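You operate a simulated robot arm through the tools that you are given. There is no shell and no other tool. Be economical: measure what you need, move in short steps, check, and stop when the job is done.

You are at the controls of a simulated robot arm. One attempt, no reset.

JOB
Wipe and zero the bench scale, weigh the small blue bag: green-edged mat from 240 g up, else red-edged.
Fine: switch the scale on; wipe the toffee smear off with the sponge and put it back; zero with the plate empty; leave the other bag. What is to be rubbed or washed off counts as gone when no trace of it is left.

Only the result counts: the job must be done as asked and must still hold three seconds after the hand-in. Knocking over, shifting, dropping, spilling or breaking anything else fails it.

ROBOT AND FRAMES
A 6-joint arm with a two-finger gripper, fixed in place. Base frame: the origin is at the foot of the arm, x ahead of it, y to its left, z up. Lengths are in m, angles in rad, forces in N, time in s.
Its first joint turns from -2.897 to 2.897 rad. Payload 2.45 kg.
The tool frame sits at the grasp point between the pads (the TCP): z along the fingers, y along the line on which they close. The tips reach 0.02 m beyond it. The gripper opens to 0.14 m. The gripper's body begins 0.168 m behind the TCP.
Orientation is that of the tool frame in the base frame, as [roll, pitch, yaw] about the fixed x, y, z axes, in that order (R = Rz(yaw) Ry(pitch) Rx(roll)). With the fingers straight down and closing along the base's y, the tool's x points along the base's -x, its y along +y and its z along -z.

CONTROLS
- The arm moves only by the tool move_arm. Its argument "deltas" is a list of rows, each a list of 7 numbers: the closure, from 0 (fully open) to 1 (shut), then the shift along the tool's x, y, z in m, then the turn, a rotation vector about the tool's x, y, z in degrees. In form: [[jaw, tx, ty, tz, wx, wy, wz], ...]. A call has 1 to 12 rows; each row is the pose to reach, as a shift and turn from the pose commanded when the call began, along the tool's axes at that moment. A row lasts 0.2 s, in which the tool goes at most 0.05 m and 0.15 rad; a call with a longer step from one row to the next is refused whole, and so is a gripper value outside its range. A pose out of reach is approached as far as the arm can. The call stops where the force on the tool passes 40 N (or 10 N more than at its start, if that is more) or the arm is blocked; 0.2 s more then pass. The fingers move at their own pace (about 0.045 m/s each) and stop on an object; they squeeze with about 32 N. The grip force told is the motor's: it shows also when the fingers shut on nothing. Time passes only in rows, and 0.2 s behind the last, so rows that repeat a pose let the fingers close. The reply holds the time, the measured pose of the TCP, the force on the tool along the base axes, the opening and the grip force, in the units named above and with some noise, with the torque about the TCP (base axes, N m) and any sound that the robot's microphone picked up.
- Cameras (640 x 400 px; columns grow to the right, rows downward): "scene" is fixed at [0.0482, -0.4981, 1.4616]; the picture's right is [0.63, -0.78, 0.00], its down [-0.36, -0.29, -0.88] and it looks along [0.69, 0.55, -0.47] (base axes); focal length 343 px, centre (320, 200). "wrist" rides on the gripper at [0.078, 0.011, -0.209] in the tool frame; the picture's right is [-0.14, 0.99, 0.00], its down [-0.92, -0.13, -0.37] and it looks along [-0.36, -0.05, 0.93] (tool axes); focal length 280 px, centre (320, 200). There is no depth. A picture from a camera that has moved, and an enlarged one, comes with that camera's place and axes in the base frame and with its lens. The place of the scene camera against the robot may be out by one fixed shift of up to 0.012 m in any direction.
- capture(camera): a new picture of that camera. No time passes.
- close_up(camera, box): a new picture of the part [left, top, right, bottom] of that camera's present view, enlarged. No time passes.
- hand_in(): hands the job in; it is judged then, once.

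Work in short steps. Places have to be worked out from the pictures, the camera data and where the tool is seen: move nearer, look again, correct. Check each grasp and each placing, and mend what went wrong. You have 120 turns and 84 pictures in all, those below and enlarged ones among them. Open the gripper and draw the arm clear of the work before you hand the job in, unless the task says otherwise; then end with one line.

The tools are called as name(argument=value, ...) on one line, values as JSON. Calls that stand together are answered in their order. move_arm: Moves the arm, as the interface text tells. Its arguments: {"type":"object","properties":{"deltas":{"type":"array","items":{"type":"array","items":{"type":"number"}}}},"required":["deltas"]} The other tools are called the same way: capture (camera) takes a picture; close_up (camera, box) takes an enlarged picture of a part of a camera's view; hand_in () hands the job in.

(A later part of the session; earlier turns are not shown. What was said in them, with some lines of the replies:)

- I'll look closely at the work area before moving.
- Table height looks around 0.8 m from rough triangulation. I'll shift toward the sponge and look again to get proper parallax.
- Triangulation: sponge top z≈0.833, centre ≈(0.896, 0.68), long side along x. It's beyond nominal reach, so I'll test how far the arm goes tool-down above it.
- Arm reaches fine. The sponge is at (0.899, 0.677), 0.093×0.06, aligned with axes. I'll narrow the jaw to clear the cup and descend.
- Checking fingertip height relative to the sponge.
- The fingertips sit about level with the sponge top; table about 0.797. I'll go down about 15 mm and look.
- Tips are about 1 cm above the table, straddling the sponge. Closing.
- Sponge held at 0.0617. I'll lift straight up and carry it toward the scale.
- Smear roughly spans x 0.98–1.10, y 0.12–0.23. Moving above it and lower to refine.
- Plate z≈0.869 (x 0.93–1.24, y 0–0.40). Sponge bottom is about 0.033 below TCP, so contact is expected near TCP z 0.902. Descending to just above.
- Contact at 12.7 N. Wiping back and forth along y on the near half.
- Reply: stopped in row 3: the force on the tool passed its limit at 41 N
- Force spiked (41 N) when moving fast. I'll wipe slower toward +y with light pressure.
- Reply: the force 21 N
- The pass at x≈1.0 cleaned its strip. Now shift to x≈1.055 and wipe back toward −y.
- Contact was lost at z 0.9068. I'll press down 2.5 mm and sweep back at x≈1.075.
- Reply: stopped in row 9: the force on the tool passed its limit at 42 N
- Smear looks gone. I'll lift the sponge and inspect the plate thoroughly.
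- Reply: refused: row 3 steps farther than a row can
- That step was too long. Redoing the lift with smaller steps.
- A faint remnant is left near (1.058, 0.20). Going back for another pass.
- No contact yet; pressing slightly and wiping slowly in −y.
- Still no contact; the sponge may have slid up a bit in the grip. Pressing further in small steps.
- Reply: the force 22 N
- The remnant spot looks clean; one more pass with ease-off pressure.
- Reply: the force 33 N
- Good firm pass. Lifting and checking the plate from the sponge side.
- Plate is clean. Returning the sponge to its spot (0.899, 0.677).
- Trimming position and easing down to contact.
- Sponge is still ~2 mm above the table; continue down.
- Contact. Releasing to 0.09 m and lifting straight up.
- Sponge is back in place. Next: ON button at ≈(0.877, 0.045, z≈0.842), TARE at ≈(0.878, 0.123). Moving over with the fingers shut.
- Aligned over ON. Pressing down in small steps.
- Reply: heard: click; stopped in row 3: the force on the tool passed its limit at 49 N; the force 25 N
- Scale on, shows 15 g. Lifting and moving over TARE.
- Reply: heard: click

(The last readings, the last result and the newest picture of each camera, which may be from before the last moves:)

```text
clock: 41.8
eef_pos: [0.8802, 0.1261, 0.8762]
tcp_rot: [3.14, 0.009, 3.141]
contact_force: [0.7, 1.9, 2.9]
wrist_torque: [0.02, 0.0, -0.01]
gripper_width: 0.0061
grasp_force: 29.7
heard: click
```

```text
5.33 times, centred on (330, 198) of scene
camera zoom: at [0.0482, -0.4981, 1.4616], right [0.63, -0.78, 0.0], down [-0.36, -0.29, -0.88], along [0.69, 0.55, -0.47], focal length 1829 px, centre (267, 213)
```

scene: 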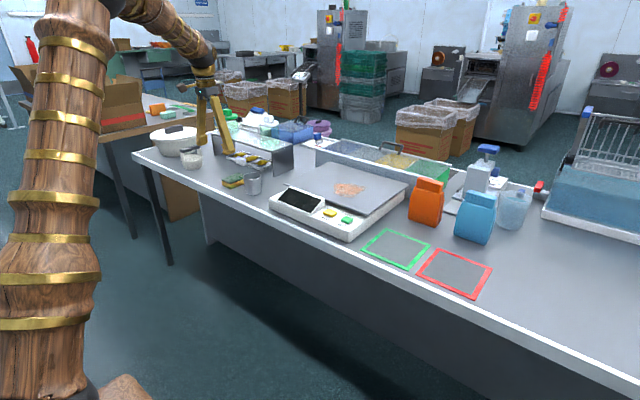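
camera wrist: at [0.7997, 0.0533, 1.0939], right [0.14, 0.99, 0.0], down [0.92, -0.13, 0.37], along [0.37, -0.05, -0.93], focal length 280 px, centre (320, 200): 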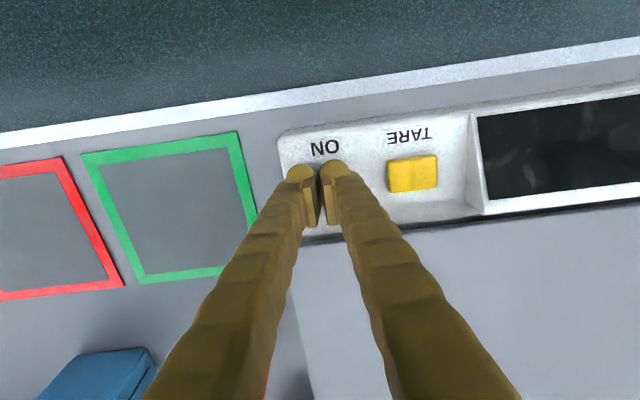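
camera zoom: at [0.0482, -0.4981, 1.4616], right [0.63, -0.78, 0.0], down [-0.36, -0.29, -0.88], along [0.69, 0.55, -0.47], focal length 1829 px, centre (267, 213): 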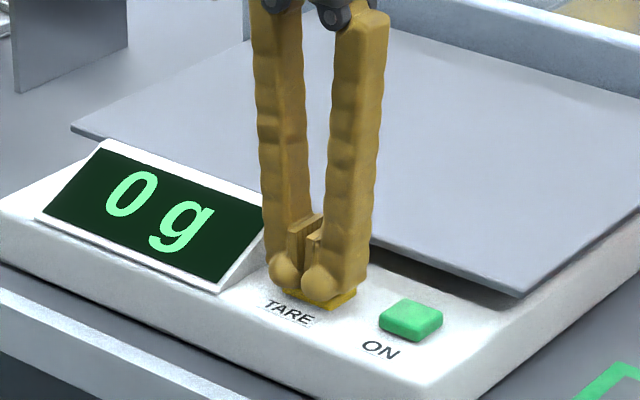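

Display 0 g with plate empty. Lifting away and moving to view the bags.

move_arm(deltas=[[1, 0, 0, -0.03, 0, 0, 0], [1, 0, 0, -0.07, 0, 0, 0], [1, 0, 0, -0.11, 0, 0, 0], [1, 0, 0, -0.155, 0, 0, 0], [1, 0.01, -0.03, -0.18, 0, 0, 0], [0.8, 0.02, -0.07, -0.2, 0, 0, 0], [0.5, 0.03, -0.11, -0.22, 0, 0, 0], [0.2, 0.04, -0.15, -0.22, 0, 0, 0], [0, 0.05, -0.19, -0.22, 0, 0, 0], [0, 0.05, -0.23, -0.22, 0, 0, 0], [0, 0.05, -0.27, -0.22, 0, 0, 0], [0, 0.05, -0.31, -0.22, 0, 0, 0]])

capture(camera="wrist")

capture(camera="scene")

```text
clock: 44.4
eef_pos: [0.825, -0.1859, 1.0944]
tcp_rot: [-3.141, 0.007, 3.14]
contact_force: [0.2, 0.2, -0.5]
wrist_torque: [-0.01, 0.0, -0.02]
gripper_width: 0.1377
grasp_force: 0.0
```

```text
46 pictures are left
camera wrist: at [0.7451, -0.1763, 1.3032], right [0.14, 0.99, 0.0], down [0.92, -0.13, 0.38], along [0.37, -0.05, -0.93], focal length 280 px, centre (320, 200)
```

wrist: 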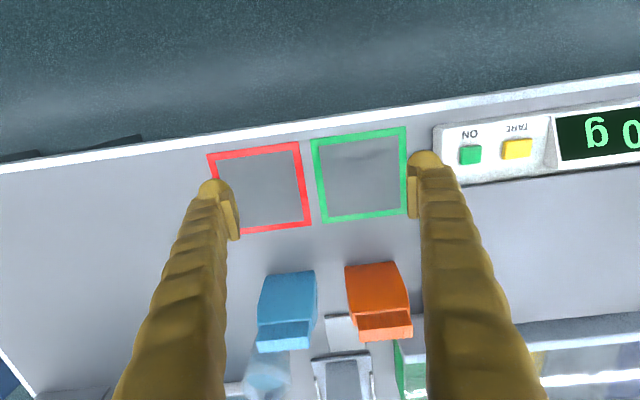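

```text
45 pictures are left
```

scene: 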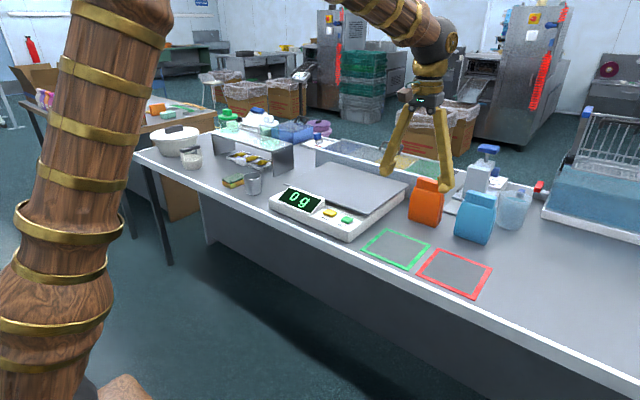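

Blue bag's front bottom edge is ≈(1.105, −0.29), width ≈0.115. Moving closer for detailed views.

move_arm(deltas=[[0, -0.03, -0.03, 0, 0, 0, 0], [0, -0.06, -0.06, 0, 0, 0, 0], [0, -0.1, -0.08, 0, 0, 0, 0], [0, -0.14, -0.1, 0, 0, 0, 0]])

capture(camera="wrist")

close_up(camera="scene", box=[390, 150, 550, 260])

```text
clock: 45.4
eef_pos: [0.9682, -0.2853, 1.098]
tcp_rot: [-3.141, 0.01, 3.14]
contact_force: [0.2, 1.0, 0.9]
wrist_torque: [-0.01, -0.02, -0.03]
gripper_width: 0.14
grasp_force: 0.1
```

```text
44 pictures are left
camera wrist: at [0.8872, -0.2743, 1.3052], right [0.14, 0.99, 0.0], down [0.92, -0.13, 0.38], along [0.37, -0.05, -0.93], focal length 280 px, centre (320, 200)
```

wrist: 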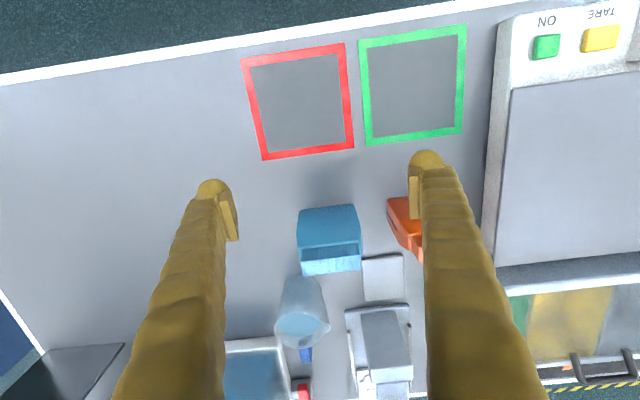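

```text
3.64 times, centred on (470, 205) of scene
camera zoom: at [0.0482, -0.4981, 1.4616], right [0.63, -0.78, 0.0], down [-0.36, -0.29, -0.88], along [0.69, 0.55, -0.47], focal length 1247 px, centre (-226, 182)
```

zoom: 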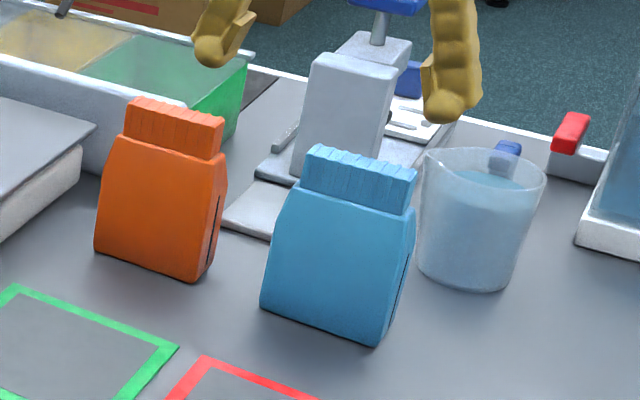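

Bag is axis-aligned: y −0.348..−0.231, front at x 1.10, crimp top ~z 0.95. I'll grip the crimp/shoulder closing along y. Moving above it to refine.

move_arm(deltas=[[0, -0.04, 0, 0, 0, 0, 0], [0, -0.08, 0, 0, 0, 0, 0], [0, -0.12, -0.002, 0, 0, 0, 0], [0, -0.16, -0.004, 0.01, 0, 0, 0], [0, -0.167, -0.005, 0.03, 0, 0, 0]])

capture(camera="wrist")

close_up(camera="scene", box=[390, 130, 550, 250])

```text
clock: 46.6
eef_pos: [1.1366, -0.289, 1.0678]
tcp_rot: [-3.141, 0.009, 3.14]
contact_force: [0.0, -0.6, 0.5]
wrist_torque: [-0.02, -0.04, 0.01]
gripper_width: 0.1399
grasp_force: 0.2
```

```text
42 pictures are left
camera wrist: at [1.0546, -0.2794, 1.2756], right [0.14, 0.99, 0.0], down [0.92, -0.13, 0.38], along [0.37, -0.05, -0.93], focal length 280 px, centre (320, 200)
```

wrist: 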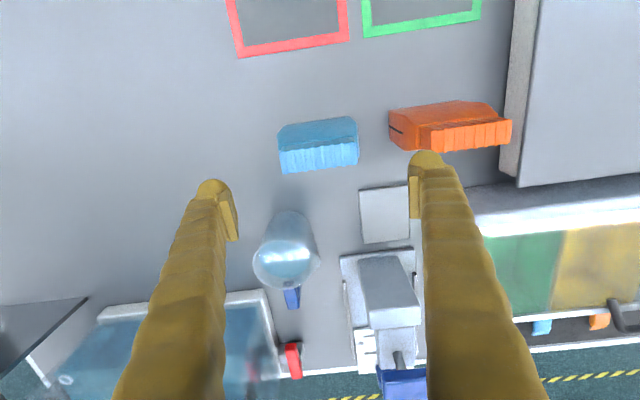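

```text
3.33 times, centred on (470, 190) of scene
camera zoom: at [0.0482, -0.4981, 1.4616], right [0.63, -0.78, 0.0], down [-0.36, -0.29, -0.88], along [0.69, 0.55, -0.47], focal length 1143 px, centre (-180, 233)
```

zoom: 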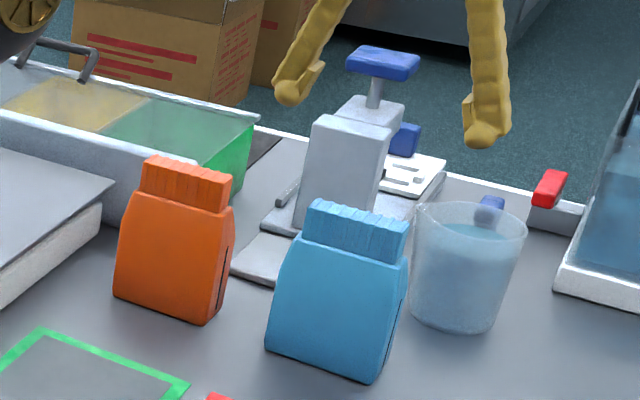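

Crimp: y −0.336..−0.246, x≈1.143, top z≈0.954. Narrowing to 0.115 and descending around it.

move_arm(deltas=[[0.18, -0.007, -0.002, 0, 0, 0, 0], [0.18, -0.007, -0.002, 0.02, 0, 0, 0], [0.18, -0.007, -0.002, 0.06, 0, 0, 0], [0.18, -0.007, -0.002, 0.09, 0, 0, 0], [0.18, -0.007, -0.002, 0.105, 0, 0, 0]])

capture(camera="wrist")

close_up(camera="scene", box=[420, 150, 530, 250])

```text
clock: 47.8
eef_pos: [1.1418, -0.2906, 0.9611]
tcp_rot: [-3.14, 0.008, 3.141]
contact_force: [-0.6, 0.1, 0.4]
wrist_torque: [0.01, -0.03, 0.01]
gripper_width: 0.1148
grasp_force: 0.1
```

```text
40 pictures are left
camera wrist: at [1.0608, -0.2808, 1.1703], right [0.14, 0.99, 0.0], down [0.92, -0.13, 0.38], along [0.37, -0.05, -0.93], focal length 280 px, centre (320, 200)
```

wrist: 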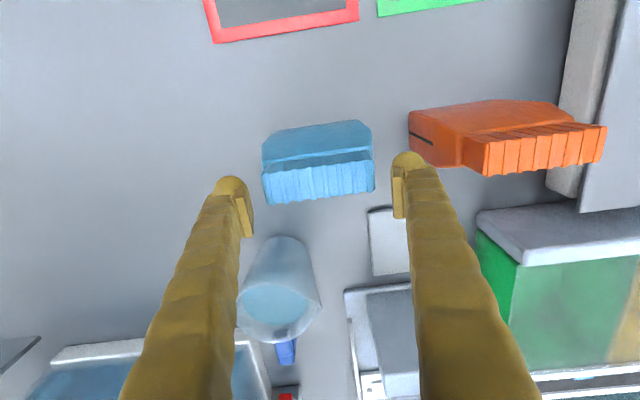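

```text
4.00 times, centred on (475, 200) of scene
camera zoom: at [0.0482, -0.4981, 1.4616], right [0.63, -0.78, 0.0], down [-0.36, -0.29, -0.88], along [0.69, 0.55, -0.47], focal length 1372 px, centre (-300, 200)
```

zoom: 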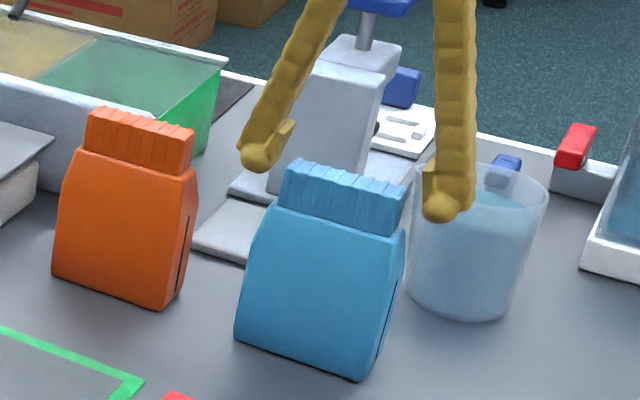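

close_up(camera="wrist", box=[220, 100, 440, 240])

```text
2.86 times, centred on (330, 170) of wrist
camera zoom: at [1.0608, -0.2808, 1.1703], right [0.14, 0.99, 0.0], down [0.92, -0.13, 0.38], along [0.37, -0.05, -0.93], focal length 801 px, centre (291, 286)
```

zoom: 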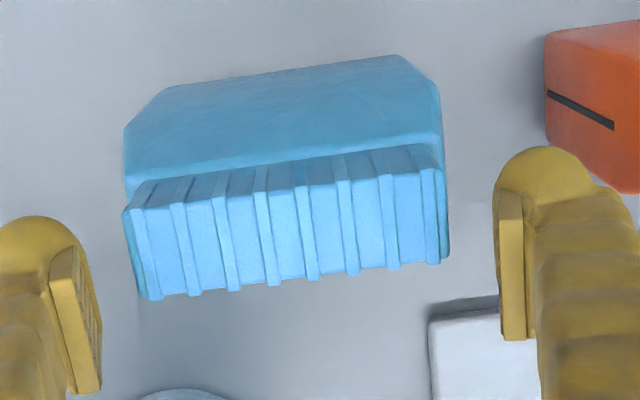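

The crimp top spans x 1.117–1.144, so its centre is 1.131. Shifting −11 mm in x and descending to z≈0.926.

move_arm(deltas=[[0.18, 0.011, -0.001, 0, 0, 0, 0], [0.18, 0.011, -0.001, 0.012, 0, 0, 0], [0.18, 0.011, -0.001, 0.024, 0, 0, 0], [0.18, 0.011, -0.001, 0.034, 0, 0, 0]])

close_up(camera="wrist", box=[220, 100, 440, 240])

close_up(camera="scene", box=[420, 150, 530, 250])

```text
clock: 48.8
eef_pos: [1.1308, -0.2939, 0.9281]
tcp_rot: [-3.141, 0.008, 3.14]
contact_force: [1.0, 0.3, -0.5]
wrist_torque: [0.01, 0.0, 0.01]
gripper_width: 0.1148
grasp_force: 0.2
```

```text
2.86 times, centred on (330, 170) of wrist
camera zoom: at [1.0504, -0.2834, 1.1365], right [0.14, 0.99, 0.0], down [0.92, -0.13, 0.38], along [0.37, -0.05, -0.93], focal length 801 px, centre (291, 286)
```

zoom: 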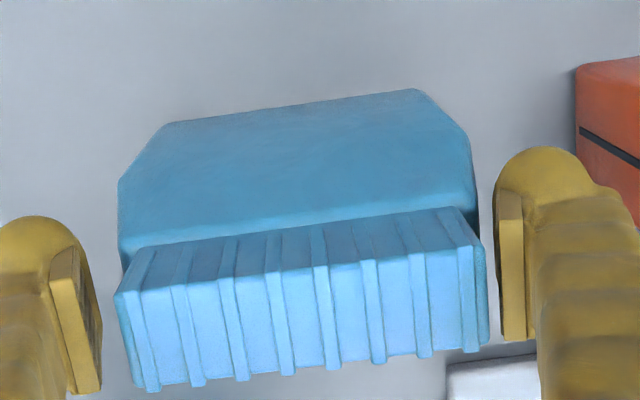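

```text
4.00 times, centred on (475, 200) of scene
camera zoom: at [0.0482, -0.4981, 1.4616], right [0.63, -0.78, 0.0], down [-0.36, -0.29, -0.88], along [0.69, 0.55, -0.47], focal length 1372 px, centre (-300, 200)
```

zoom: 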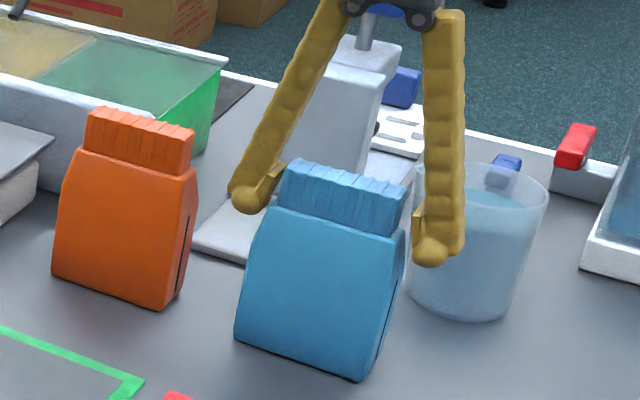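

Well straddled; nudge +3 mm in y and close.

move_arm(deltas=[[0.25, 0, 0.003, 0, 0, 0, 0], [0.4, 0, 0.003, 0, 0, 0, 0], [0.6, 0, 0.003, 0, 0, 0, 0], [0.6, 0, 0.003, 0, 0, 0, 0], [0.6, 0, 0.003, 0, 0, 0, 0]])

close_up(camera="scene", box=[420, 150, 530, 250])

```text
clock: 50.0
eef_pos: [1.1311, -0.2902, 0.9275]
tcp_rot: [-3.141, 0.005, 3.14]
contact_force: [0.4, 0.0, -0.8]
wrist_torque: [-0.02, -0.06, 0.03]
gripper_width: 0.1007
grasp_force: 32.4
```

```text
4.00 times, centred on (475, 200) of scene
camera zoom: at [0.0482, -0.4981, 1.4616], right [0.63, -0.78, 0.0], down [-0.36, -0.29, -0.88], along [0.69, 0.55, -0.47], focal length 1372 px, centre (-300, 200)
```

zoom: 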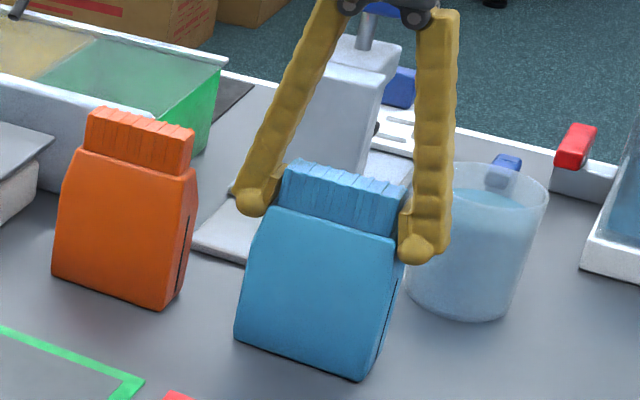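

Gripped at 0.1007. Test lift.

move_arm(deltas=[[0.6, 0, 0, -0.01, 0, 0, 0], [0.6, 0, 0, -0.03, 0, 0, 0], [0.6, 0, 0, -0.06, 0, 0, 0], [0.6, 0, 0, -0.06, 0, 0, 0]])

close_up(camera="scene", box=[400, 110, 540, 250])

```text
clock: 51.0
eef_pos: [1.1302, -0.2901, 0.9882]
tcp_rot: [-3.141, 0.008, 3.14]
contact_force: [0.4, 0.4, -2.7]
wrist_torque: [0.02, 0.0, -0.01]
gripper_width: 0.1005
grasp_force: 32.0
```

```text
2.86 times, centred on (470, 180) of scene
camera zoom: at [0.0482, -0.4981, 1.4616], right [0.63, -0.78, 0.0], down [-0.36, -0.29, -0.88], along [0.69, 0.55, -0.47], focal length 980 px, centre (-109, 257)
```

zoom: 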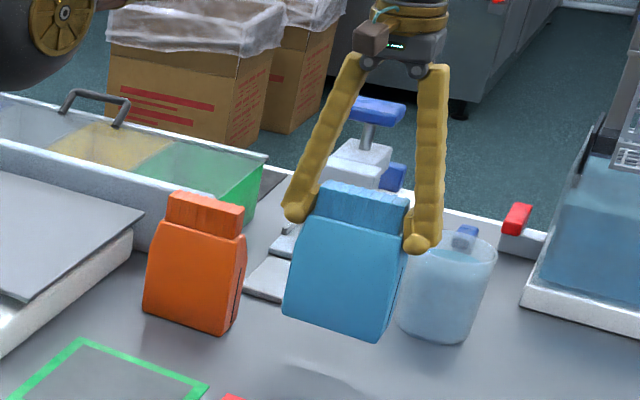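

Held, about 2.5 N. Lifting to clear the orange bag and carrying toward the plate.

move_arm(deltas=[[0.6, 0.01, 0, -0.04, 0, 0, 0], [0.6, 0.03, 0, -0.08, 0, 0, 0], [0.6, 0.05, 0, -0.12, 0, 0, 0], [0.6, 0.06, 0.02, -0.15, 0, 0, 0], [0.6, 0.06, 0.06, -0.16, 0, 0, 0], [0.6, 0.06, 0.1, -0.16, 0, 0, 0], [0.6, 0.06, 0.14, -0.16, 0, 0, 0], [0.6, 0.06, 0.18, -0.16, 0, 0, 0], [0.6, 0.06, 0.22, -0.16, 0, 0, 0], [0.6, 0.06, 0.26, -0.16, 0, 0, 0], [0.6, 0.06, 0.3, -0.16, 0, 0, 0], [0.6, 0.06, 0.34, -0.16, 0, 0, 0]])

move_arm(deltas=[[0.6, 0, 0.04, 0, 0, 0, 0], [0.6, 0, 0.08, 0.01, 0, 0, 0], [0.6, 0, 0.12, 0.03, 0, 0, 0], [0.6, 0, 0.15, 0.06, 0, 0, 0], [0.6, 0, 0.15, 0.1, 0, 0, 0], [0.6, 0, 0.15, 0.125, 0, 0, 0]])

close_up(camera="scene", box=[270, 100, 430, 240])

```text
clock: 53.6
eef_pos: [1.0737, 0.0521, 1.1491]
tcp_rot: [3.141, 0.007, 3.141]
contact_force: [0.0, 0.4, -2.8]
wrist_torque: [0.07, 0.0, 0.01]
gripper_width: 0.1006
grasp_force: 32.2
```

```text
clock: 55.0
eef_pos: [1.0737, 0.2001, 1.0242]
tcp_rot: [3.141, 0.009, 3.142]
contact_force: [-0.7, -0.6, -2.6]
wrist_torque: [0.03, -0.01, 0.02]
gripper_width: 0.1005
grasp_force: 31.4
```

```text
2.86 times, centred on (350, 170) of scene
camera zoom: at [0.0482, -0.4981, 1.4616], right [0.63, -0.78, 0.0], down [-0.36, -0.29, -0.88], along [0.69, 0.55, -0.47], focal length 980 px, centre (234, 286)
```

zoom: 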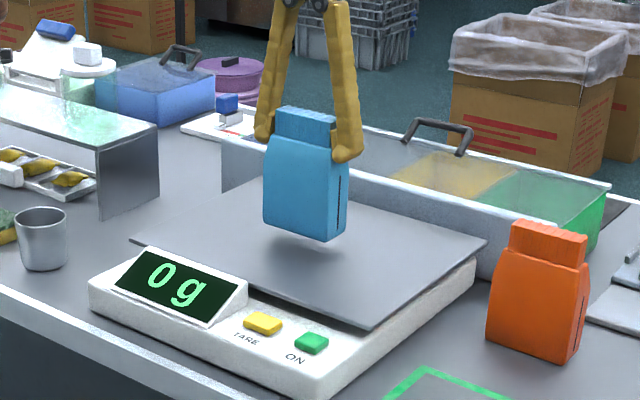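

Display reads 0 g. Expected set-down TCP z≈1.0025; lowering gently.

move_arm(deltas=[[0.6, 0, 0, 0.01, 0, 0, 0], [0.6, 0, 0, 0.016, 0, 0, 0], [0.6, 0, 0, 0.018, 0, 0, 0], [0.6, 0, 0, 0.0195, 0, 0, 0], [0.6, 0, 0, 0.021, 0, 0, 0]])

close_up(camera="scene", box=[270, 130, 400, 240])

```text
clock: 56.2
eef_pos: [1.0723, 0.1998, 1.0031]
tcp_rot: [3.14, 0.01, 3.141]
contact_force: [-6.7, 0.4, 25.3]
wrist_torque: [-0.12, 0.72, 0.06]
gripper_width: 0.1003
grasp_force: 32.0
```

```text
3.64 times, centred on (335, 185) of scene
camera zoom: at [0.0482, -0.4981, 1.4616], right [0.63, -0.78, 0.0], down [-0.36, -0.29, -0.88], along [0.69, 0.55, -0.47], focal length 1247 px, centre (266, 254)
```

zoom: 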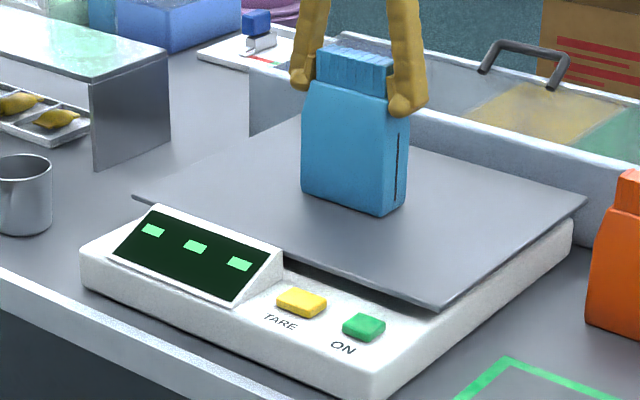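

On the plate (pressing, display overloaded/unsettled). Ease up, release and lift off the bag to read.

move_arm(deltas=[[0.6, 0, 0, -0.002, 0, 0, 0], [0.2, 0, 0, -0.002, 0, 0, 0], [0.14, 0, 0, -0.002, 0, 0, 0], [0.14, 0, 0, -0.002, 0, 0, 0], [0.14, 0, 0, -0.03, 0, 0, 0], [0.14, 0, 0, -0.06, 0, 0, 0], [0.14, 0, 0, -0.06, 0, 0, 0], [0.14, 0, 0, -0.06, 0, 0, 0], [0.14, 0, 0, -0.06, 0, 0, 0]])

close_up(camera="scene", box=[270, 130, 400, 240])

capture(camera="wrist")

```text
clock: 58.2
eef_pos: [1.0719, 0.2003, 1.0622]
tcp_rot: [-3.14, 0.006, 3.14]
contact_force: [-0.3, -0.1, -0.7]
wrist_torque: [-0.01, 0.03, 0.01]
gripper_width: 0.1207
grasp_force: 0.2
```

```text
3.64 times, centred on (335, 185) of scene
camera zoom: at [0.0482, -0.4981, 1.4616], right [0.63, -0.78, 0.0], down [-0.36, -0.29, -0.88], along [0.69, 0.55, -0.47], focal length 1247 px, centre (266, 254)
```

zoom: 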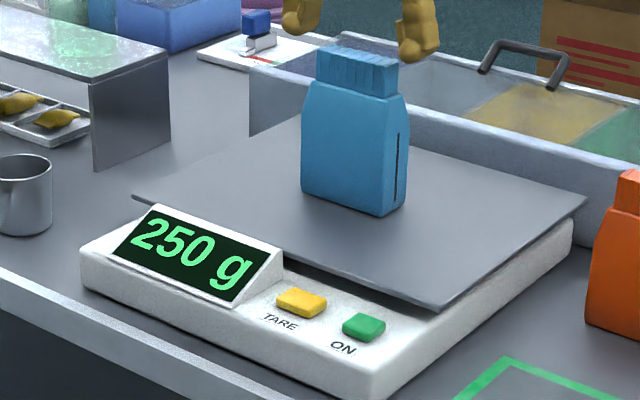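

```text
30 pictures are left
camera wrist: at [0.9914, 0.2106, 1.2698], right [0.14, 0.99, 0.0], down [0.92, -0.13, 0.38], along [0.37, -0.05, -0.93], focal length 280 px, centre (320, 200)
```

wrist: 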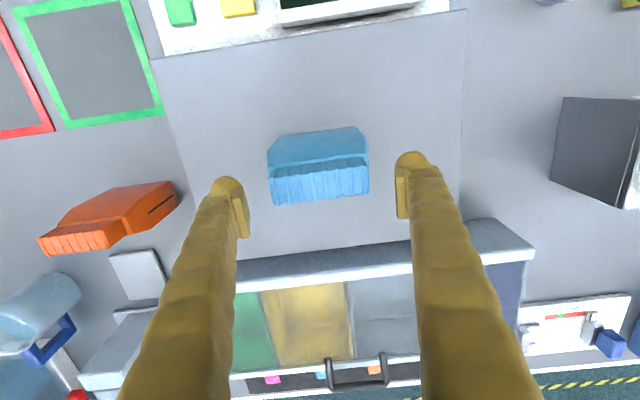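

250 g ≥ 240 g → green mat, centre ≈(0.908, −0.119). Regrasping the bag at the same pose.

move_arm(deltas=[[0.14, 0, 0, 0.03, 0, 0, 0], [0.14, 0, 0, 0.05, 0, 0, 0], [0.14, 0, 0, 0.058, 0, 0, 0], [0.4, 0, 0, 0.058, 0, 0, 0], [0.6, 0, 0, 0.058, 0, 0, 0], [0.6, 0, 0, 0.058, 0, 0, 0], [0.6, 0, 0, 0.058, 0, 0, 0]])

```text
clock: 59.8
eef_pos: [1.0718, 0.1996, 1.0033]
tcp_rot: [3.141, 0.007, 3.141]
contact_force: [0.0, -1.9, 0.8]
wrist_torque: [0.0, 0.01, -0.02]
gripper_width: 0.1005
grasp_force: 31.8
```

Gripped. Lift and carry to above the green mat.

move_arm(deltas=[[0.6, 0, 0, -0.01, 0, 0, 0], [0.6, 0, 0, -0.04, 0, 0, 0], [0.6, 0, 0, -0.08, 0, 0, 0], [0.6, 0.02, -0.03, -0.1, 0, 0, 0], [0.6, 0.04, -0.07, -0.1, 0, 0, 0], [0.6, 0.06, -0.11, -0.1, 0, 0, 0], [0.6, 0.08, -0.15, -0.1, 0, 0, 0], [0.6, 0.1, -0.19, -0.1, 0, 0, 0], [0.6, 0.12, -0.23, -0.1, 0, 0, 0], [0.6, 0.14, -0.27, -0.1, 0, 0, 0], [0.6, 0.155, -0.3, -0.1, 0, 0, 0], [0.6, 0.164, -0.319, -0.1, 0, 0, 0]])

move_arm(deltas=[[0.6, 0, 0, 0.04, 0, 0, 0], [0.6, 0, 0, 0.08, 0, 0, 0], [0.6, 0, 0, 0.12, 0, 0, 0], [0.6, 0, 0, 0.145, 0, 0, 0], [0.6, 0, 0, 0.15, 0, 0, 0]])

capture(camera="wrist")

close_up(camera="scene", box=[330, 150, 500, 300])

```text
clock: 62.4
eef_pos: [0.9065, -0.1203, 1.1015]
tcp_rot: [-3.141, 0.009, 3.139]
contact_force: [0.2, -0.2, -2.3]
wrist_torque: [0.0, 0.01, 0.03]
gripper_width: 0.1004
grasp_force: 32.1
```

```text
clock: 63.6
eef_pos: [0.9093, -0.1181, 0.9536]
tcp_rot: [-3.14, 0.009, 3.141]
contact_force: [0.3, 0.0, -1.7]
wrist_torque: [0.01, 0.01, 0.0]
gripper_width: 0.1005
grasp_force: 31.7
```

```text
29 pictures are left
camera wrist: at [0.8289, -0.1082, 1.1609], right [0.14, 0.99, 0.0], down [0.92, -0.13, 0.38], along [0.37, -0.05, -0.93], focal length 280 px, centre (320, 200)
```

wrist: 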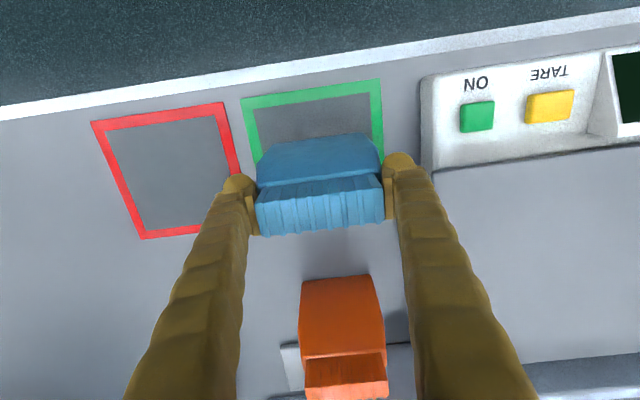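

```text
2.67 times, centred on (415, 225) of scene
camera zoom: at [0.0482, -0.4981, 1.4616], right [0.63, -0.78, 0.0], down [-0.36, -0.29, -0.88], along [0.69, 0.55, -0.47], focal length 915 px, centre (67, 133)
```

zoom: 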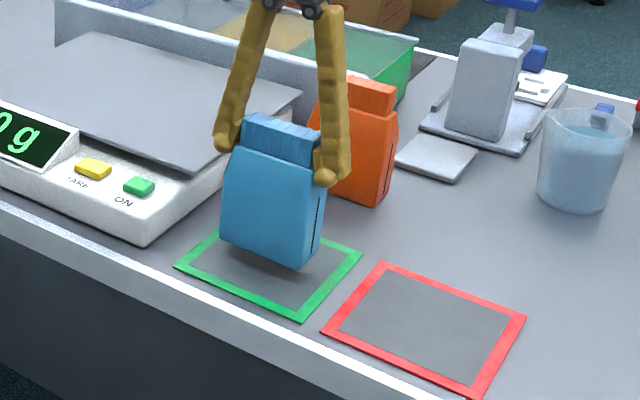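

Centered over the mat. Lowering to the touch-down height (~0.928).

move_arm(deltas=[[0.6, 0, 0, 0.012, 0, 0, 0], [0.6, 0, 0, 0.02, 0, 0, 0], [0.6, 0, 0, 0.022, 0, 0, 0], [0.6, 0, 0, 0.0235, 0, 0, 0], [0.6, 0, 0, 0.0245, 0, 0, 0]])

close_up(camera="scene", box=[350, 170, 470, 280])

```text
clock: 64.8
eef_pos: [0.9081, -0.1176, 0.929]
tcp_rot: [3.141, 0.008, 3.139]
contact_force: [-0.4, 9.9, 34.1]
wrist_torque: [0.38, -0.03, -0.01]
gripper_width: 0.1011
grasp_force: 31.7
```

```text
3.64 times, centred on (410, 225) of scene
camera zoom: at [0.0482, -0.4981, 1.4616], right [0.63, -0.78, 0.0], down [-0.36, -0.29, -0.88], along [0.69, 0.55, -0.47], focal length 1247 px, centre (-7, 109)
```

zoom: 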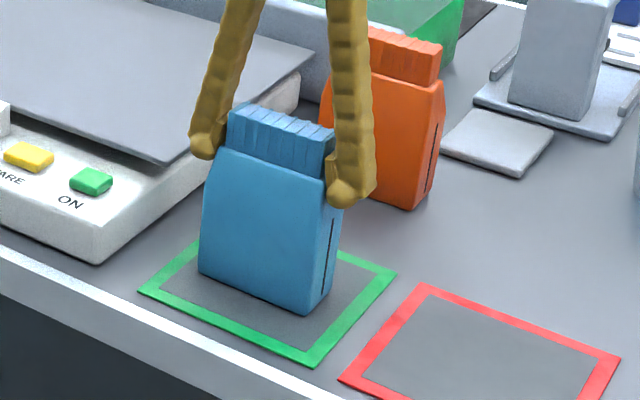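

Touched down. Ease, release, and lift clear.

move_arm(deltas=[[0.6, 0, 0, -0.002, 0, 0, 0], [0.2, 0, 0, -0.002, 0, 0, 0], [0.14, 0, 0, -0.002, 0, 0, 0], [0.14, 0, 0, -0.002, 0, 0, 0], [0.14, 0, 0, -0.03, 0, 0, 0], [0.14, 0, 0, -0.07, 0, 0, 0], [0.14, 0, 0, -0.11, 0, 0, 0], [0.1, 0.03, 0, -0.15, 0, 0, 0], [0, 0.06, 0, -0.18, 0, 0, 0], [0, 0.09, 0, -0.2, 0, 0, 0], [0, 0.12, 0, -0.2, 0, 0, 0]])

capture(camera="wrist")

capture(camera="scene")

close_up(camera="scene", box=[270, 150, 470, 280])

```text
clock: 67.2
eef_pos: [0.7846, -0.119, 1.1262]
tcp_rot: [3.141, 0.01, 3.14]
contact_force: [0.0, 0.3, 0.5]
wrist_torque: [0.02, 0.04, 0.01]
gripper_width: 0.1399
grasp_force: 0.1
```

```text
26 pictures are left
camera wrist: at [0.7047, -0.1092, 1.3346], right [0.14, 0.99, 0.0], down [0.92, -0.13, 0.37], along [0.37, -0.05, -0.93], focal length 280 px, centre (320, 200)
```

wrist: 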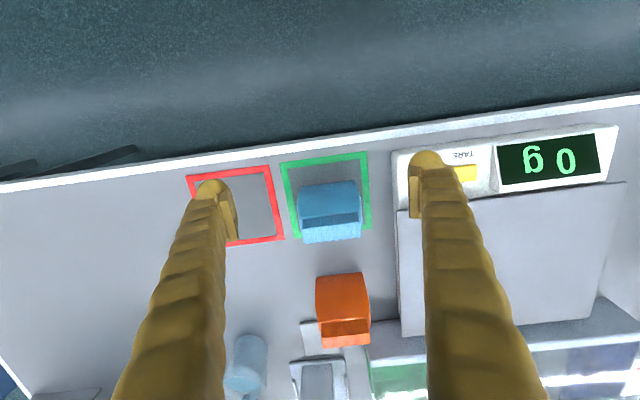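

```text
25 pictures are left
```

scene: 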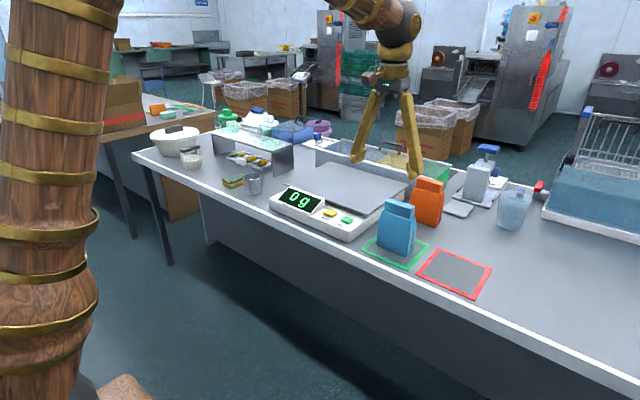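

```text
3.08 times, centred on (370, 215) of scene
camera zoom: at [0.0482, -0.4981, 1.4616], right [0.63, -0.78, 0.0], down [-0.36, -0.29, -0.88], along [0.69, 0.55, -0.47], focal length 1055 px, centre (166, 154)
```

zoom: 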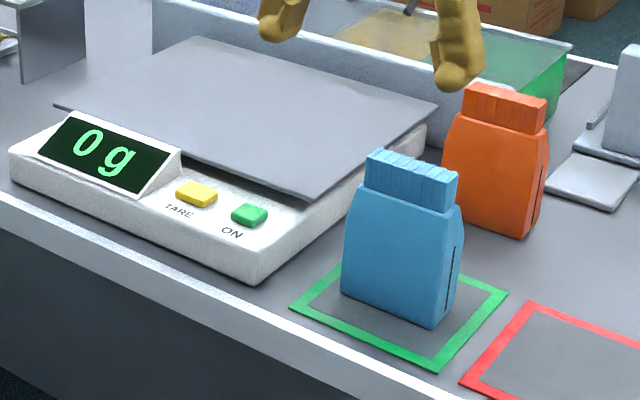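

Bag stands on the green mat and the scale reads 0 g. One last cleanliness check of the plate from above before handing in.

move_arm(deltas=[[0, 0, 0.045, 0, 0, 0, 0], [0, 0, 0.09, 0, 0, 0, 0], [0, 0, 0.135, 0, 0, 0, 0], [0, 0, 0.18, 0, 0, 0, 0], [0, 0, 0.225, 0, 0, 0, 0], [0, 0, 0.27, 0, 0, 0, 0]])

close_up(camera="wrist", box=[210, 200, 450, 350])

```text
clock: 68.6
eef_pos: [0.7871, 0.1517, 1.1277]
tcp_rot: [3.141, 0.01, 3.14]
contact_force: [0.1, 0.7, -0.1]
wrist_torque: [-0.02, 0.01, 0.02]
gripper_width: 0.1401
grasp_force: 0.0
```

```text
2.67 times, centred on (330, 275) of wrist
camera zoom: at [0.7069, 0.1609, 1.3359], right [0.14, 0.99, 0.0], down [0.92, -0.13, 0.38], along [0.37, -0.05, -0.93], focal length 748 px, centre (293, 0)
```

zoom: 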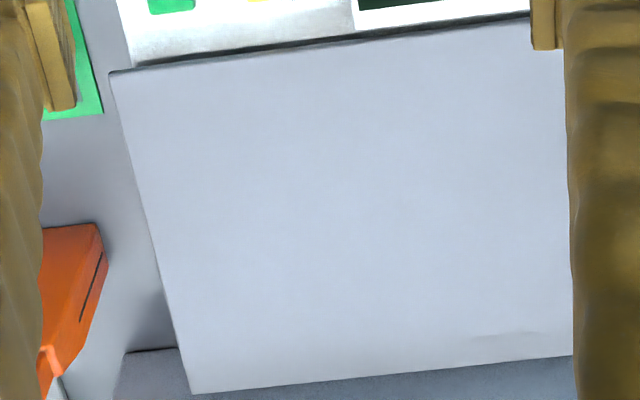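

The plate is spotless and the arm is clear with the gripper open. Handing in.

hand_in()

```text
The job is handed in.
```

The scale is on, wiped clean and zeroed with the plate empty, and the sponge is back in its place; the blue bag weighed 250 g, so it is on the green-edged mat, and the orange bag was left alone.
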